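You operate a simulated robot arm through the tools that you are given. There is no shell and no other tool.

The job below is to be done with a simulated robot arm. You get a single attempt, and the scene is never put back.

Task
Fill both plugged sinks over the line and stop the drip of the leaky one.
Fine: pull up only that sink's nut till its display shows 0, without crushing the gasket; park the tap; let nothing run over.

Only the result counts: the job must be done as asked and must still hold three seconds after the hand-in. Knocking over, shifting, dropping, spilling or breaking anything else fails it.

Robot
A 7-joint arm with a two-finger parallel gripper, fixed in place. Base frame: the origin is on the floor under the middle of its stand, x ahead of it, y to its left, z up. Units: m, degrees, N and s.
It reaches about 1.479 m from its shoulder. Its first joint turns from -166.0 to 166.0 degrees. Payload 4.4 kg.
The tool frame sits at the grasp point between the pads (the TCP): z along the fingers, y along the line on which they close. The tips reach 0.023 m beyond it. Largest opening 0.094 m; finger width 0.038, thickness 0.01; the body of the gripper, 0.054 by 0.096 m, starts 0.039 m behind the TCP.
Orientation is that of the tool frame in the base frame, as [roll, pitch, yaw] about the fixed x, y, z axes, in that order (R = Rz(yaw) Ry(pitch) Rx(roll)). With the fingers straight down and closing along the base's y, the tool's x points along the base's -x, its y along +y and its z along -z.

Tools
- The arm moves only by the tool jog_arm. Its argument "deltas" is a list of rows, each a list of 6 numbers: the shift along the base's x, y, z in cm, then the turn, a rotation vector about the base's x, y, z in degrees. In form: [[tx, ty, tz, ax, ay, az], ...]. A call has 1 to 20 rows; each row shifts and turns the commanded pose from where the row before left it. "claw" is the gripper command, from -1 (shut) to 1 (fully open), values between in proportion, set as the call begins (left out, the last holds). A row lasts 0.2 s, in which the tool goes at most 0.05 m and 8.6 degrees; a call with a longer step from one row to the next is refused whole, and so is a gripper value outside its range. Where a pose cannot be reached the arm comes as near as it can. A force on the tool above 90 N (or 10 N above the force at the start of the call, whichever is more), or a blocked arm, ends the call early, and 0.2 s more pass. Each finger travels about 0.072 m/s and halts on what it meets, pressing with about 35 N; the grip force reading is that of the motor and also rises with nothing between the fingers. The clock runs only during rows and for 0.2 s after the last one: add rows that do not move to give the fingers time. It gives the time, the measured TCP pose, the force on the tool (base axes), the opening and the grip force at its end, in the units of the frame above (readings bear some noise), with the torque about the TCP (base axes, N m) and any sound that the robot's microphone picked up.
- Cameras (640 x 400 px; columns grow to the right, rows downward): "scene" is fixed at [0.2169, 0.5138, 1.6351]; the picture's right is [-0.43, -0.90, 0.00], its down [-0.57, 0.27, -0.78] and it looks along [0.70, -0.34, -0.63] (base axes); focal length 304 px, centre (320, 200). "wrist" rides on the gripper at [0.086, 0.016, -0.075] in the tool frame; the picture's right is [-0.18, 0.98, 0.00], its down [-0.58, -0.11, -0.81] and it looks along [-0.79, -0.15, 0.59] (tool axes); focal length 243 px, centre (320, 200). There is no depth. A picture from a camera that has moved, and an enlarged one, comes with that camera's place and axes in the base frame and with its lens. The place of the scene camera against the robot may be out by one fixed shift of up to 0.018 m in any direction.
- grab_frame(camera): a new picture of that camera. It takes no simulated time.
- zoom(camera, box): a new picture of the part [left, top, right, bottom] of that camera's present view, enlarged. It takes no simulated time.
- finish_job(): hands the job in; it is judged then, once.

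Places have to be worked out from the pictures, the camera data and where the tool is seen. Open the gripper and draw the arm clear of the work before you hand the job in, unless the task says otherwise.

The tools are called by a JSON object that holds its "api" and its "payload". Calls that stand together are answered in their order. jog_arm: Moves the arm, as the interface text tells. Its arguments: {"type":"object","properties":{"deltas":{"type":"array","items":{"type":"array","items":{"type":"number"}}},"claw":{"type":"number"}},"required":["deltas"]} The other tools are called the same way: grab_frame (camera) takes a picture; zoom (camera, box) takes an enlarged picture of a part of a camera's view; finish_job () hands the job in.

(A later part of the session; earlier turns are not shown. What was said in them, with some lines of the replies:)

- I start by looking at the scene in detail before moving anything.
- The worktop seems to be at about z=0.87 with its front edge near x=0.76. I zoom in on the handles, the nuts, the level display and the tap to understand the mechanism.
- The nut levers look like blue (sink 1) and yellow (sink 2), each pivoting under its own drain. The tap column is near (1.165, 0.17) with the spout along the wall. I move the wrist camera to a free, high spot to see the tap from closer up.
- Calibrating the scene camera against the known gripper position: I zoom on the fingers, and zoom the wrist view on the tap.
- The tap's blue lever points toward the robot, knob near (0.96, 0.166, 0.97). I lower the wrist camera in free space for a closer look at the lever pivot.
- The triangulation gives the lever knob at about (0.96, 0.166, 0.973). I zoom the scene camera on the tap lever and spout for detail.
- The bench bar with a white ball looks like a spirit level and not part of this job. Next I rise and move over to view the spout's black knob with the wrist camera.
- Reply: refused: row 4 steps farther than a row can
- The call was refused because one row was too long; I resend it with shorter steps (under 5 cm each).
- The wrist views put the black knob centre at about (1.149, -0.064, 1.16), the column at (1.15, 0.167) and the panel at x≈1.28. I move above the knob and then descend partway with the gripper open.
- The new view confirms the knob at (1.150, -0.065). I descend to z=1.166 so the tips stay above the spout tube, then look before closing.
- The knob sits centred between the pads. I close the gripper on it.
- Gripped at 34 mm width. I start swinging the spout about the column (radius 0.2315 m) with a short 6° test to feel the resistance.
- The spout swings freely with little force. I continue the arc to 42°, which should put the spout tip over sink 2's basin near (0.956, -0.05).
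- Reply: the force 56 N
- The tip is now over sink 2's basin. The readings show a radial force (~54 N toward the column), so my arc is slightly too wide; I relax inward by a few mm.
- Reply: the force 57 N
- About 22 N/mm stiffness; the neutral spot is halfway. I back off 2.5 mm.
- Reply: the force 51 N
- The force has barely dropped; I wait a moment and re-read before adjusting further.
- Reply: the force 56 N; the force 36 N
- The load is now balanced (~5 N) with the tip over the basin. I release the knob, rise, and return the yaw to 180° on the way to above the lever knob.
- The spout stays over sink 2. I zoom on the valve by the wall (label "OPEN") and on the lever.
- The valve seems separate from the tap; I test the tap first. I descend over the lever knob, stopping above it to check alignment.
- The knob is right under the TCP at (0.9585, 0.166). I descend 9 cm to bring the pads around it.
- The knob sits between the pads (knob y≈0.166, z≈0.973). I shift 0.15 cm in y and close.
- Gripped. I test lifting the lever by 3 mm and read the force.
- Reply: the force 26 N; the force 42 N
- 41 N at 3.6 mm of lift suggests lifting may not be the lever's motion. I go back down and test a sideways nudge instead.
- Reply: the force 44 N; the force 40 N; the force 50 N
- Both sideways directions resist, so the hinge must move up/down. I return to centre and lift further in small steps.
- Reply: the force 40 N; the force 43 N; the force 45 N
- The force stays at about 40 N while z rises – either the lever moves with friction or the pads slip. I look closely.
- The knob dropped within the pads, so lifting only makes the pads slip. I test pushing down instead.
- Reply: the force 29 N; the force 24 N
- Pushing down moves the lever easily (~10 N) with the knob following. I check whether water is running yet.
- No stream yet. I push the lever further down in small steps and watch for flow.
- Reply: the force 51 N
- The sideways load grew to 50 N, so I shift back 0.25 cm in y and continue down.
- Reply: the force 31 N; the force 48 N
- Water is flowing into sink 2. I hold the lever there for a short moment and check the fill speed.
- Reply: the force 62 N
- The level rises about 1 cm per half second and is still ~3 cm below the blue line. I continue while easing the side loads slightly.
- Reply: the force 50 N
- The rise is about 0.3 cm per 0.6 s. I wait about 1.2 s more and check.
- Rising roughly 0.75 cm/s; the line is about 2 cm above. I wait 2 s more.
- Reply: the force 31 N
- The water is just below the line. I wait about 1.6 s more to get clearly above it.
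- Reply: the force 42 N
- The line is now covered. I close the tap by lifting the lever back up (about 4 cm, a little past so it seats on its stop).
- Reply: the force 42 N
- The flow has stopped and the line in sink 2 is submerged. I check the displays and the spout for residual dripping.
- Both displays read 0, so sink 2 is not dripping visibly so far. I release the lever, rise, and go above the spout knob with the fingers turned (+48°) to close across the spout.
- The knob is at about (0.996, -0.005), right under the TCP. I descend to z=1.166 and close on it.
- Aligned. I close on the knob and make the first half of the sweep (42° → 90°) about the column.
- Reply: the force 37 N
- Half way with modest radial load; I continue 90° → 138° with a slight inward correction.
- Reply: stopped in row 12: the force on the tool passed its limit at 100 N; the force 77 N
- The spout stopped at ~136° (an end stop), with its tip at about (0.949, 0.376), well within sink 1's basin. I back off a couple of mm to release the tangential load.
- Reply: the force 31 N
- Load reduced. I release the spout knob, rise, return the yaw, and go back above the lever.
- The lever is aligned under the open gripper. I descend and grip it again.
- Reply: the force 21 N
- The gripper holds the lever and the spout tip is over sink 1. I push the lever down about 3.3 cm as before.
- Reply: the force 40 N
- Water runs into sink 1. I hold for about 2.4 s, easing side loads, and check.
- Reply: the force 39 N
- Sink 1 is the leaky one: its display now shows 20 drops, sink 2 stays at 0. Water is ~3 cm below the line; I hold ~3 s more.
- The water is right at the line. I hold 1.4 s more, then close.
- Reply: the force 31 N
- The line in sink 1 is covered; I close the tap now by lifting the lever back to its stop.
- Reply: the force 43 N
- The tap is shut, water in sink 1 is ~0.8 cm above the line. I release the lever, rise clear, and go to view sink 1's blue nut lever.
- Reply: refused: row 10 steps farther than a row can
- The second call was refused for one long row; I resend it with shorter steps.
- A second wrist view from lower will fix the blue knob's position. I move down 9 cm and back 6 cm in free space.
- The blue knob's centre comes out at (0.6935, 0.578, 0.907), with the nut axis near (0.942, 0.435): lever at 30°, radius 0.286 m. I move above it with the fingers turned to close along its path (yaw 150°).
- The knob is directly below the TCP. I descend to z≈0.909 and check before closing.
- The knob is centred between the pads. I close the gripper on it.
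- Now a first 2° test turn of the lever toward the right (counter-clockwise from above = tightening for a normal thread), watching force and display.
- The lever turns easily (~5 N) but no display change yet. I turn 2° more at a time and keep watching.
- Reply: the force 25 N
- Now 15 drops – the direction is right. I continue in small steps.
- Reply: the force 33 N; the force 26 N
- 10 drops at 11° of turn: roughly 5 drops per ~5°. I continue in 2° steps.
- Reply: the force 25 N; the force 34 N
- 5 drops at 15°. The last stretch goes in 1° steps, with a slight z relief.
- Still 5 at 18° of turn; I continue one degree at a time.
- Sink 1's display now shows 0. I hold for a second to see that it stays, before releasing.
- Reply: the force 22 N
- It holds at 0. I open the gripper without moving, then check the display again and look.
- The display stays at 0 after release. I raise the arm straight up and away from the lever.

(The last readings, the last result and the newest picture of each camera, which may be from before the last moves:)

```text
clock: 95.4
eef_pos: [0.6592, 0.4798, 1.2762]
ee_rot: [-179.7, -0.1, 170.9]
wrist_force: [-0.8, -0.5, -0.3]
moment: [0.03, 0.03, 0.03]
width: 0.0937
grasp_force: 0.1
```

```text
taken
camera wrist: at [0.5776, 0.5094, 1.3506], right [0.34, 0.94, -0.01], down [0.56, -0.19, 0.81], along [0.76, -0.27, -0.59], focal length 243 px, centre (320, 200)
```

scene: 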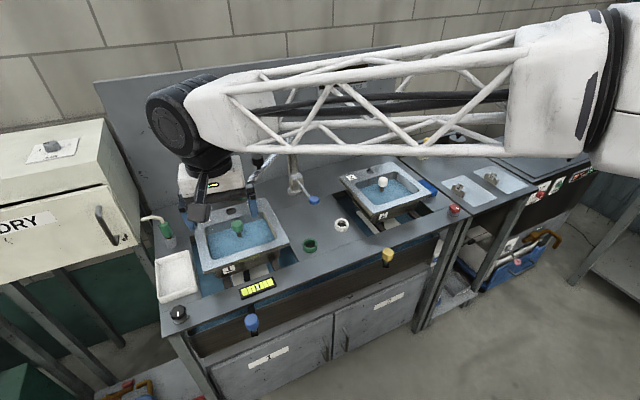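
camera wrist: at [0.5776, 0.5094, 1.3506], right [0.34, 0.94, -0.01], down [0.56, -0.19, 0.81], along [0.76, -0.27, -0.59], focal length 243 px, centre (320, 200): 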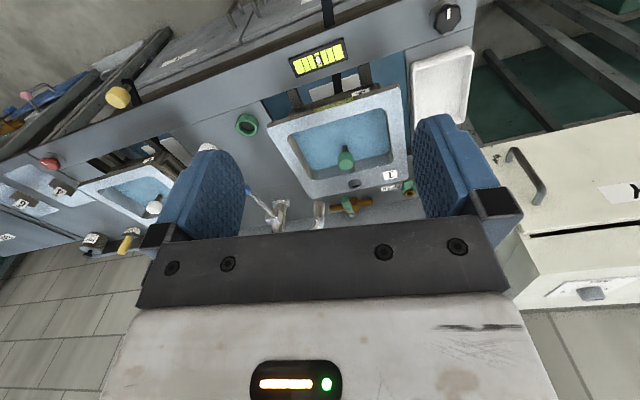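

I check both water levels closely.

{"api": "zoom", "payload": {"camera": "scene", "box": [345, 155, 435, 230]}}

{"api": "zoom", "payload": {"camera": "scene", "box": [190, 180, 300, 270]}}

{"api": "zoom", "payload": {"camera": "wrist", "box": [240, 70, 440, 210]}}

```text
5.33 times, centred on (390, 192) of scene
camera zoom: at [0.2169, 0.5138, 1.6351], right [-0.43, -0.9, 0.0], down [-0.57, 0.27, -0.78], along [0.7, -0.34, -0.63], focal length 1621 px, centre (-53, 240)
```

zoom: 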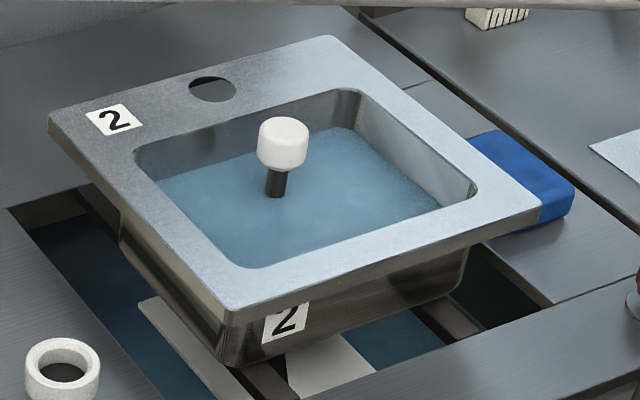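

```text
4.44 times, centred on (245, 225) of scene
camera zoom: at [0.2169, 0.5138, 1.6351], right [-0.43, -0.9, 0.0], down [-0.57, 0.27, -0.78], along [0.7, -0.34, -0.63], focal length 1351 px, centre (653, 89)
```

zoom: 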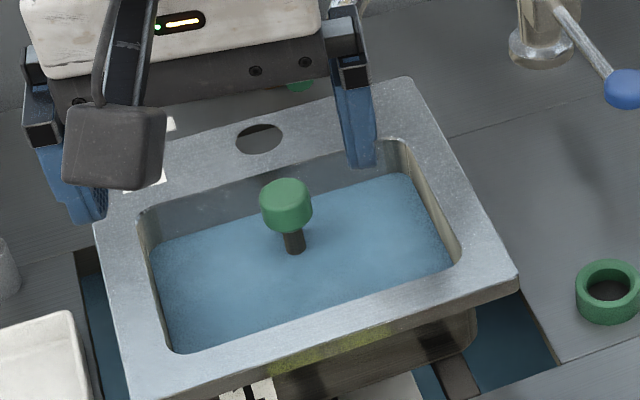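

```text
2.86 times, centred on (340, 140) of wrist
camera zoom: at [0.5776, 0.5094, 1.3506], right [0.34, 0.94, -0.01], down [0.56, -0.19, 0.81], along [0.76, -0.27, -0.59], focal length 693 px, centre (263, 371)
```

zoom: 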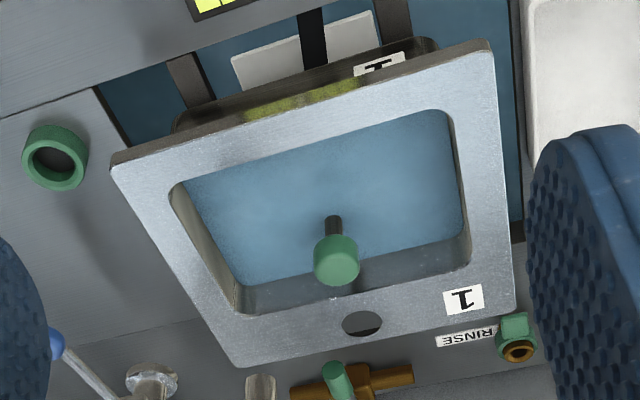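

The line is not visible in either sink, so both are covered. I zoom in tighter to measure the margin at the back walls.

{"api": "zoom", "payload": {"camera": "scene", "box": [215, 215, 265, 250]}}

{"api": "zoom", "payload": {"camera": "scene", "box": [360, 168, 410, 203]}}

```text
11.43 times, centred on (240, 232) of scene
camera zoom: at [0.2169, 0.5138, 1.6351], right [-0.43, -0.9, 0.0], down [-0.57, 0.27, -0.78], along [0.7, -0.34, -0.63], focal length 3474 px, centre (1234, -171)
```

zoom: 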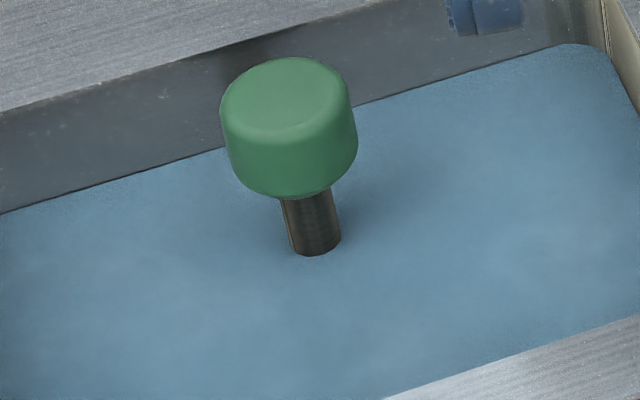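

```text
11.43 times, centred on (385, 186) of scene
camera zoom: at [0.2169, 0.5138, 1.6351], right [-0.43, -0.9, 0.0], down [-0.57, 0.27, -0.78], along [0.7, -0.34, -0.63], focal length 3474 px, centre (-423, 366)
```

zoom: 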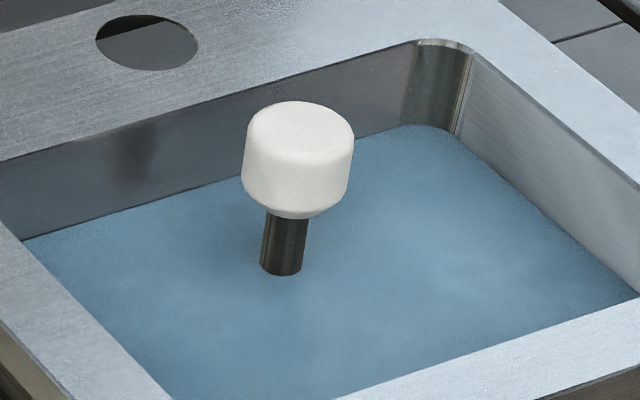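

Both levels are about 0.5 cm above the line, well under the rim. Next I park the tap: I move above the spout knob near (0.988, 0.331) with the fingers across the spout.

{"api": "jog_arm", "payload": {"deltas": [[3.29, -1.49, 0, 0, 0, -3.65], [3.29, -1.49, 0, 0, 0, -3.65], [3.29, -1.49, 0, 0, 0, -3.65], [3.29, -1.49, 0, 0, 0, -3.65], [3.29, -1.49, 0, 0, 0, -3.65], [3.29, -1.49, 0, 0, 0, -3.65], [3.29, -1.49, 0, 0, 0, -3.65], [3.29, -1.49, 0, 0, 0, -3.65], [3.29, -1.49, 0, 0, 0, -3.65], [3.29, -1.49, 0, 0, 0, -3.65], [0, 0, 0, 0, 0, 0]], "claw": 1}}

{"api": "grab_frame", "payload": {"camera": "wrist"}}

{"api": "grab_frame", "payload": {"camera": "scene"}}

```text
clock: 97.8
eef_pos: [0.9858, 0.3301, 1.2813]
ee_rot: [-179.6, -0.1, 134.5]
wrist_force: [-0.1, -0.5, 0.1]
moment: [-0.01, -0.02, 0.0]
width: 0.0939
grasp_force: 0.1
```

```text
taken
camera wrist: at [0.9382, 0.4042, 1.3552], right [0.83, 0.56, -0.01], down [0.34, -0.49, 0.81], along [0.45, -0.67, -0.59], focal length 243 px, centre (320, 200)
```

wrist: 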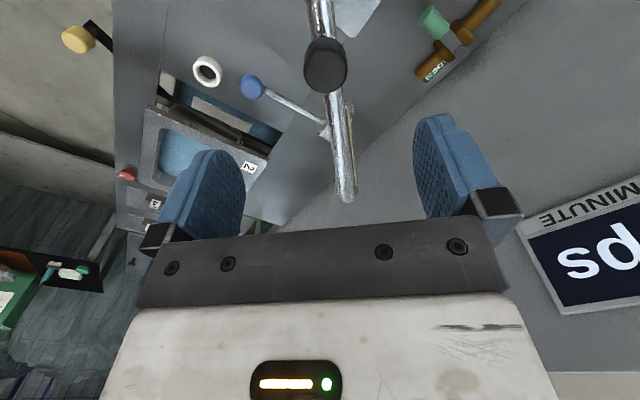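

```text
taken
```

scene: 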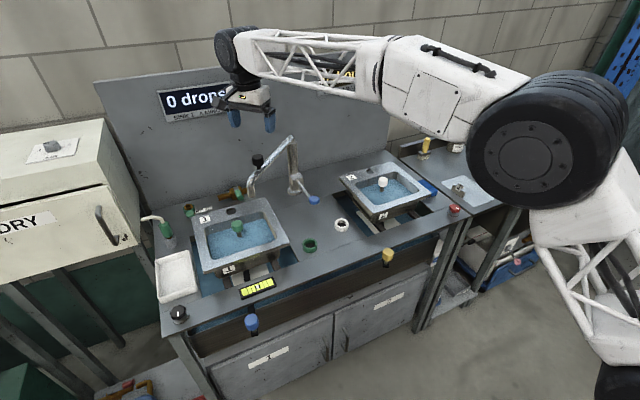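

The knob is within 4 mm of the TCP. I correct slightly, descend to z≈1.167 and close.

{"api": "jog_arm", "payload": {"deltas": [[0.3, 0.1, -3, 0, 0, 0], [0, 0, -3, 0, 0, 0], [0, 0, -3, 0, 0, 0], [0, 0, -2.4, 0, 0, 0], [0, 0, 0, 0, 0, 0]], "claw": 1}}

{"api": "grab_frame", "payload": {"camera": "wrist"}}

```text
clock: 99.0
eef_pos: [0.9893, 0.333, 1.1645]
ee_rot: [-179.5, -0.1, 134.5]
wrist_force: [0.4, -0.2, 0.4]
moment: [-0.02, 0.01, 0.01]
width: 0.094
grasp_force: 0.0
```

```text
taken
camera wrist: at [0.9415, 0.4057, 1.2396], right [0.83, 0.56, -0.01], down [0.34, -0.49, 0.81], along [0.45, -0.67, -0.59], focal length 243 px, centre (320, 200)
```

wrist: 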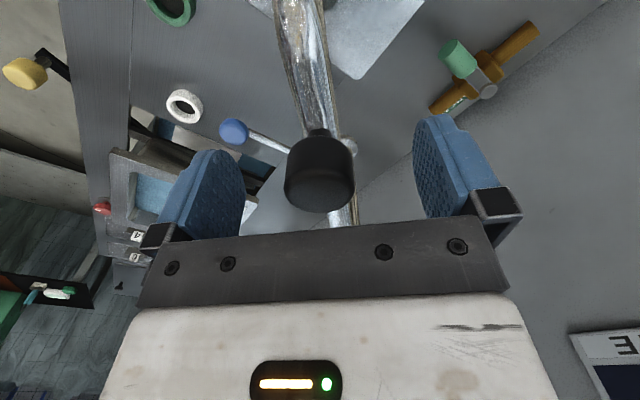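

Centred. I close on the knob and begin sweeping the spout back toward its parked place along the wall.

{"api": "jog_arm", "payload": {"deltas": [[0, 0, 0, 0, 0, 0], [0, 0, 0, 0, 0, 0], [0, 0, 0, 0, 0, 0], [0, 0, 0, 0, 0, 0]], "claw": -1}}

{"api": "jog_arm", "payload": {"deltas": [[-1.11228, -1.17209, 0, 0, 0, 4], [-1.02781, -1.24682, 0, 0, 0, 4], [-0.93833, -1.3155, 0, 0, 0, 4], [-0.84428, -1.37774, 0, 0, 0, 4], [-0.74612, -1.43328, 0, 0, 0, 4], [-0.64432, -1.48183, 0, 0, 0, 4], [0, 0, 0, 0, 0, 0]]}}

```text
clock: 100.0
eef_pos: [0.9891, 0.3327, 1.166]
ee_rot: [-179.5, -0.1, 134.6]
wrist_force: [-22.0, -11.9, -1.6]
moment: [0.52, -0.28, -0.16]
width: 0.0336
grasp_force: 45.3
```

```text
clock: 101.6
eef_pos: [0.9377, 0.2493, 1.1649]
ee_rot: [-179.7, 0.0, 158.5]
wrist_force: [-20.3, 7.7, 5.0]
moment: [0.91, 0.37, 0.19]
width: 0.0337
grasp_force: 44.8
```

{"api": "jog_arm", "payload": {"deltas": [[-0.59, -1.5, 0, 0, 0, 4], [-0.43182, -1.55708, 0, 0, 0, 4], [-0.32215, -1.58341, 0, 0, 0, 4], [-0.21092, -1.60202, 0, 0, 0, 4], [-0.09865, -1.61283, 0, 0, 0, 4], [0.01411, -1.61579, 0, 0, 0, 4], [0.12678, -1.61087, 0, 0, 0, 4], [0.23884, -1.59811, 0, 0, 0, 4], [0, 0, 0, 0, 0, 0]]}}

{"api": "grab_frame", "payload": {"camera": "scene"}}

```text
clock: 103.6
eef_pos: [0.9243, 0.1228, 1.1657]
ee_rot: [-179.6, -0.1, -169.4]
wrist_force: [3.9, 3.8, 2.2]
moment: [0.78, 0.5, 0.55]
width: 0.0339
grasp_force: 45.3
```

```text
taken
```

scene: 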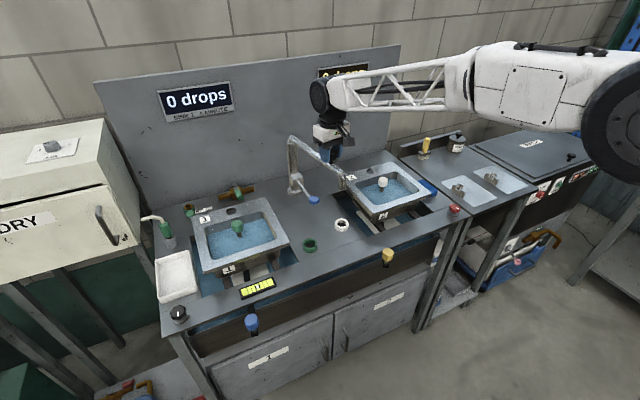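

{"api": "jog_arm", "payload": {"deltas": [[0.34974, -1.57756, 0, 0, 0, 4], [0.45893, -1.54931, 0, 0, 0, 4], [0.56589, -1.51352, 0, 0, 0, 4], [0.67008, -1.47036, 0, 0, 0, 4], [0.77102, -1.42004, 0, 0, 0, 4], [0.8682, -1.36279, 0, 0, 0, 4], [0.96114, -1.29892, 0, 0, 0, 4], [1.04942, -1.22871, 0, 0, 0, 4], [0, 0, 0, 0, 0, 0]]}}

{"api": "grab_frame", "payload": {"camera": "scene"}}

```text
clock: 105.6
eef_pos: [0.9812, 0.0096, 1.1657]
ee_rot: [-179.5, 0.0, -137.4]
wrist_force: [-4.0, -3.6, 15.1]
moment: [0.54, 0.61, 0.33]
width: 0.0334
grasp_force: 45.0
```

```text
taken
```

scene: 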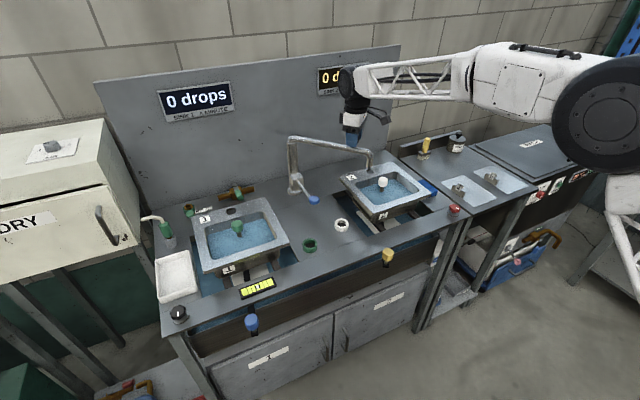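

{"api": "jog_arm", "payload": {"deltas": [[1.13257, -1.15251, 0, 0, 0, 4], [1.21021, -1.07069, 0, 0, 0, 4], [1.28194, -0.98367, 0, 0, 0, 4], [1.34744, -0.89185, 0, 0, 0, 4], [0, 0, 0, 0, 0, 0]]}}

{"api": "zoom", "payload": {"camera": "scene", "box": [270, 40, 420, 200]}}

```text
clock: 106.8
eef_pos: [1.0305, -0.0302, 1.1647]
ee_rot: [-179.5, -0.2, -121.4]
wrist_force: [-6.7, -10.4, 16.3]
moment: [0.3, 0.72, 0.37]
width: 0.0336
grasp_force: 45.3
```

```text
2.50 times, centred on (345, 120) of scene
camera zoom: at [0.2169, 0.5138, 1.6351], right [-0.43, -0.9, 0.0], down [-0.57, 0.27, -0.78], along [0.7, -0.34, -0.63], focal length 760 px, centre (258, 400)
```

zoom: 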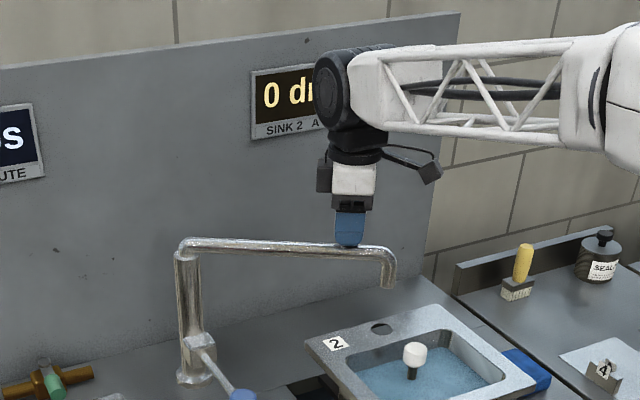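

{"api": "jog_arm", "payload": {"deltas": [[1.40637, -0.79568, 0, 0, 0, 4], [1.45845, -0.69564, 0, 0, 0, 4], [1.50342, -0.59221, 0, 0, 0, 4], [1.54107, -0.4859, 0, 0, 0, 4], [1.5712, -0.37722, 0, 0, 0, 4], [1.59369, -0.2667, 0, 0, 0, 4], [0, 0, 0, 0, 0, 0]]}}

{"api": "zoom", "payload": {"camera": "scene", "box": [270, 40, 420, 200]}}

```text
clock: 108.4
eef_pos: [1.1224, -0.0624, 1.1651]
ee_rot: [-179.5, -0.1, -97.3]
wrist_force: [-0.1, -7.4, 7.3]
moment: [-0.3, 0.75, 0.18]
width: 0.0337
grasp_force: 45.0
```

```text
2.50 times, centred on (345, 120) of scene
camera zoom: at [0.2169, 0.5138, 1.6351], right [-0.43, -0.9, 0.0], down [-0.57, 0.27, -0.78], along [0.7, -0.34, -0.63], focal length 760 px, centre (258, 400)
```

zoom: 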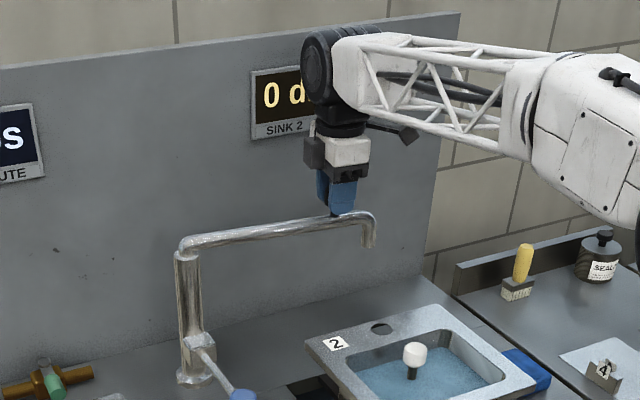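

2.7 cm left to the original parked position (knob at x=1.149). I finish the arc gently.

{"api": "jog_arm", "payload": {"deltas": [[0.9, -0.09, 0, 0, 0, 2.5], [0.9, -0.05, 0, 0, 0, 2.5], [0.6, -0.02, 0, 0, 0, 1.5], [0.25, 0, 0, 0, 0, 0.5], [0, 0, 0, 0, 0, 0]]}}

{"api": "zoom", "payload": {"camera": "scene", "box": [270, 90, 390, 220]}}

```text
clock: 109.6
eef_pos: [1.1479, -0.0638, 1.1664]
ee_rot: [-179.5, -0.1, -90.4]
wrist_force: [-1.8, 2.9, 1.6]
moment: [-0.3, 0.98, 0.24]
width: 0.0338
grasp_force: 44.4
```

```text
3.08 times, centred on (330, 155) of scene
camera zoom: at [0.2169, 0.5138, 1.6351], right [-0.43, -0.9, 0.0], down [-0.57, 0.27, -0.78], along [0.7, -0.34, -0.63], focal length 935 px, centre (289, 338)
```

zoom: 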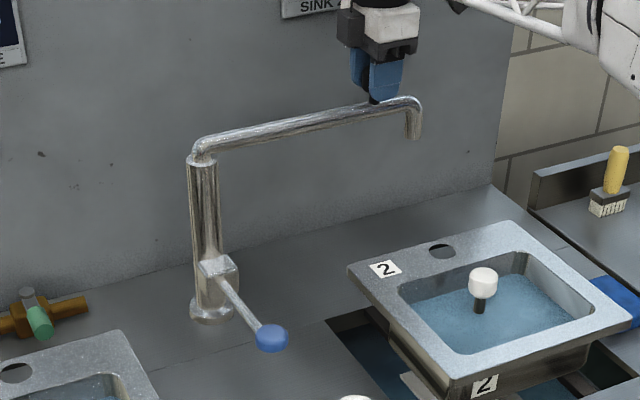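

The spout matches its original parked pose exactly, and the lever is back at its closed position. I release the knob and rise straight up.

{"api": "jog_arm", "payload": {"deltas": [[0, 0, 0, 0, 0, 0], [0, 0, 0, 0, 0, 0], [0, 0, 0, 0, 0, 0], [0, 0, 2, 0, 0, 0], [0, 0, 3, 0, 0, 0], [0, 0, 4, 0, 0, 0], [0, 0, 4, 0, 0, 0], [-3, 0, 2, 0, 0, -4], [-4, 0, 1, 0, 0, -6], [-4, 0, 0, 0, 0, -8], [-4, 0, 0, 0, 0, -8], [-4, 0, 0, 0, 0, -8], [-4, 0, 0, 0, 0, -8], [-4, 0, 0, 0, 0, -8], [-4, 0, 0, 0, 0, -8], [-4, 0, 0, 0, 0, -8], [-4, 0, 0, 0, 0, -8], [-4, 0, 0, 0, 0, -8], [-4, 0, 0, 0, 0, -8], [0, 0, 0, 0, 0, 0]], "claw": 1}}

{"api": "grab_frame", "payload": {"camera": "scene"}}

{"api": "grab_frame", "payload": {"camera": "wrist"}}

```text
clock: 113.8
eef_pos: [0.6794, -0.0653, 1.3276]
ee_rot: [-179.7, -0.1, 179.4]
wrist_force: [-0.3, -0.9, 0.1]
moment: [0.02, 0.0, 0.03]
width: 0.0941
grasp_force: 0.1
```

```text
taken
```

scene: 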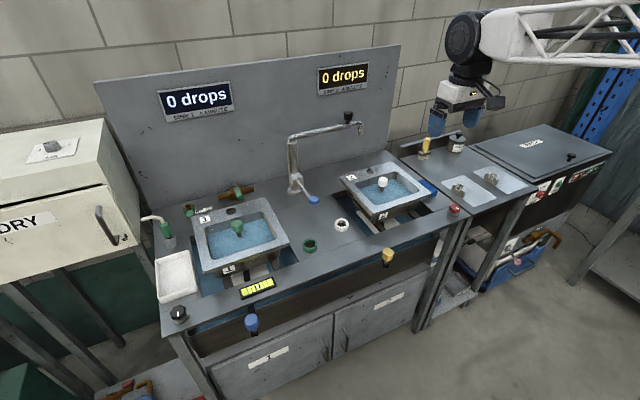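

```text
taken
camera wrist: at [0.594, -0.0472, 1.4009], right [0.19, 0.98, -0.01], down [0.58, -0.11, 0.81], along [0.79, -0.16, -0.59], focal length 243 px, centre (320, 200)
```

wrist: 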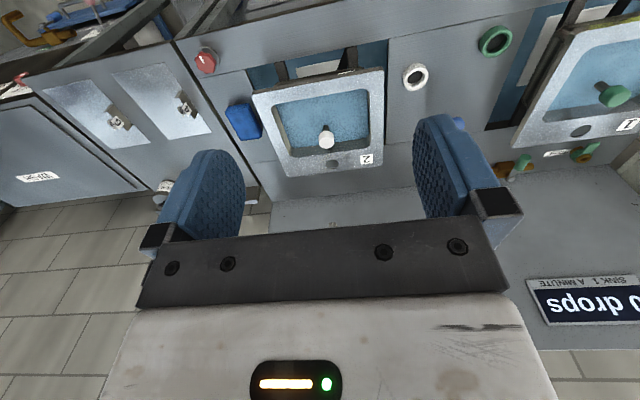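

The arm is clear. I make final close checks of the displays, the tap, the water and the nut lever before handing in.

{"api": "zoom", "payload": {"camera": "scene", "box": [140, 50, 400, 130]}}

{"api": "zoom", "payload": {"camera": "scene", "box": [270, 90, 390, 220]}}

{"api": "zoom", "payload": {"camera": "scene", "box": [160, 170, 320, 350]}}

{"api": "zoom", "payload": {"camera": "scene", "box": [320, 150, 470, 290]}}

{"api": "zoom", "payload": {"camera": "wrist", "box": [230, 50, 420, 190]}}

```text
2.46 times, centred on (270, 90) of scene
camera zoom: at [0.2169, 0.5138, 1.6351], right [-0.43, -0.9, 0.0], down [-0.57, 0.27, -0.78], along [0.7, -0.34, -0.63], focal length 748 px, centre (443, 471)
```

zoom: 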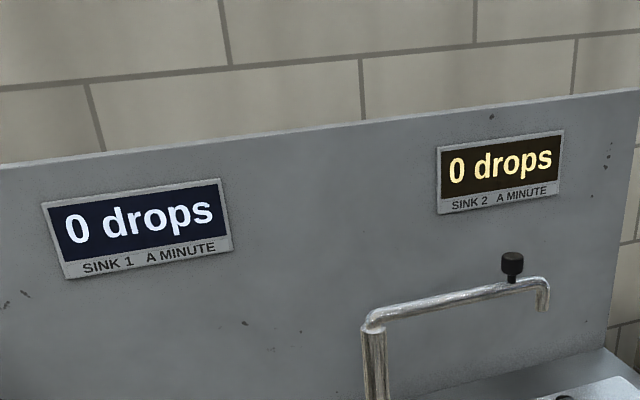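

```text
3.08 times, centred on (330, 155) of scene
camera zoom: at [0.2169, 0.5138, 1.6351], right [-0.43, -0.9, 0.0], down [-0.57, 0.27, -0.78], along [0.7, -0.34, -0.63], focal length 935 px, centre (289, 338)
```

zoom: 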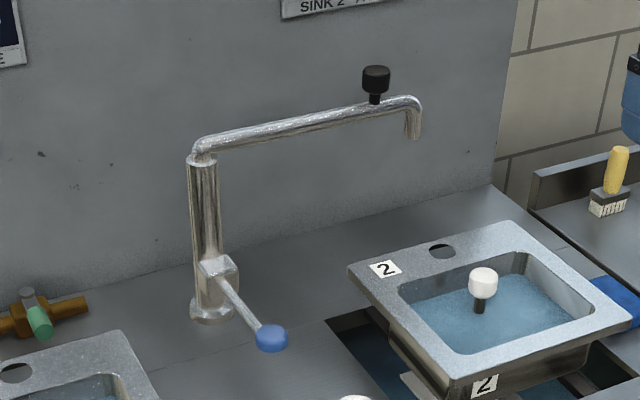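

```text
2.22 times, centred on (240, 260) of scene
camera zoom: at [0.2169, 0.5138, 1.6351], right [-0.43, -0.9, 0.0], down [-0.57, 0.27, -0.78], along [0.7, -0.34, -0.63], focal length 676 px, centre (498, 67)
```

zoom: 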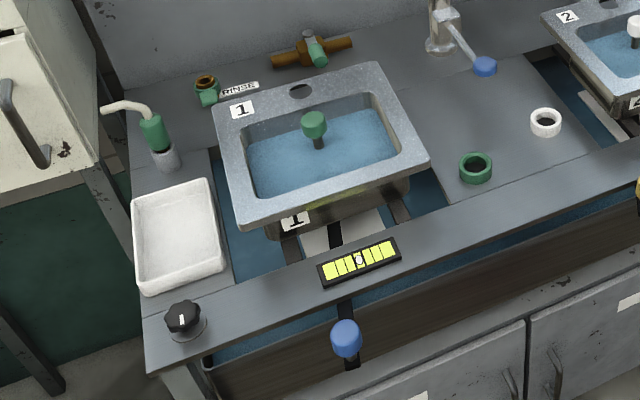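

```text
2.86 times, centred on (395, 220) of scene
camera zoom: at [0.2169, 0.5138, 1.6351], right [-0.43, -0.9, 0.0], down [-0.57, 0.27, -0.78], along [0.7, -0.34, -0.63], focal length 869 px, centre (106, 143)
```

zoom: 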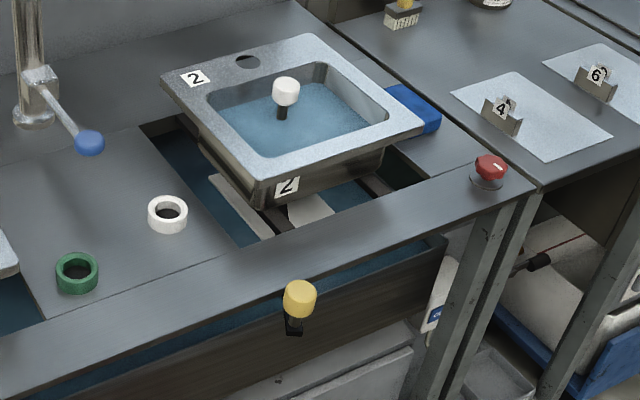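

```text
2.86 times, centred on (325, 120) of wrist
camera zoom: at [0.594, -0.0472, 1.4009], right [0.19, 0.98, -0.01], down [0.58, -0.11, 0.81], along [0.79, -0.16, -0.59], focal length 693 px, centre (306, 429)
```

zoom: 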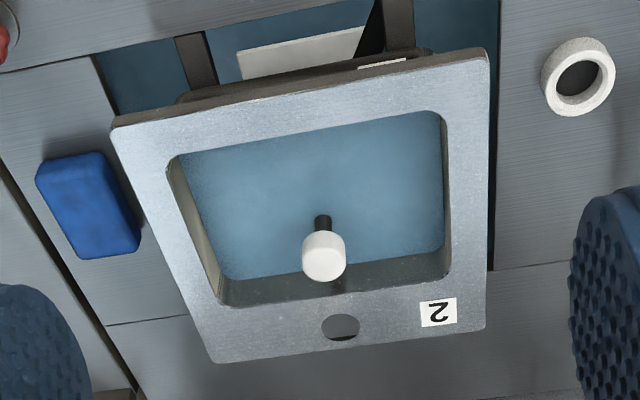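

Everything checks out: both displays read 0, and both sinks are above the line with nothing over the rim. The spout and lever are back at their starting positions, only the blue nut lever was moved, and the arm is clear with the gripper open. I hand the job in.

{"api": "finish_job", "payload": {}}

```text
The job is handed in.
```

I've handed the job in with everything done as asked. I haven't seen the result of the judging.

- **Sinks:** both are filled about 0.5 cm over the blue line. Nothing ran over.
- **Leak:** sink 1 was the leaky one, showing 20 drops a minute. I turned its blue nut lever about 21° and stopped as soon as the display read 0. It still read 0 more than 20 seconds later. I have no direct view of the gasket. I didn't touch sink 2's yellow lever, and its display stayed at 0 throughout.
- **Tap:** it is shut, and the spout is back along the wall where it started. No park position was marked, so I took the starting position as parked.
- **Arm:** the gripper is open and clear of the bench.

During the swing to sink 1, the spout reached what seems to be its end stop and the arm halted at its force limit. I backed off straight away and saw no damage or movement afterwards.
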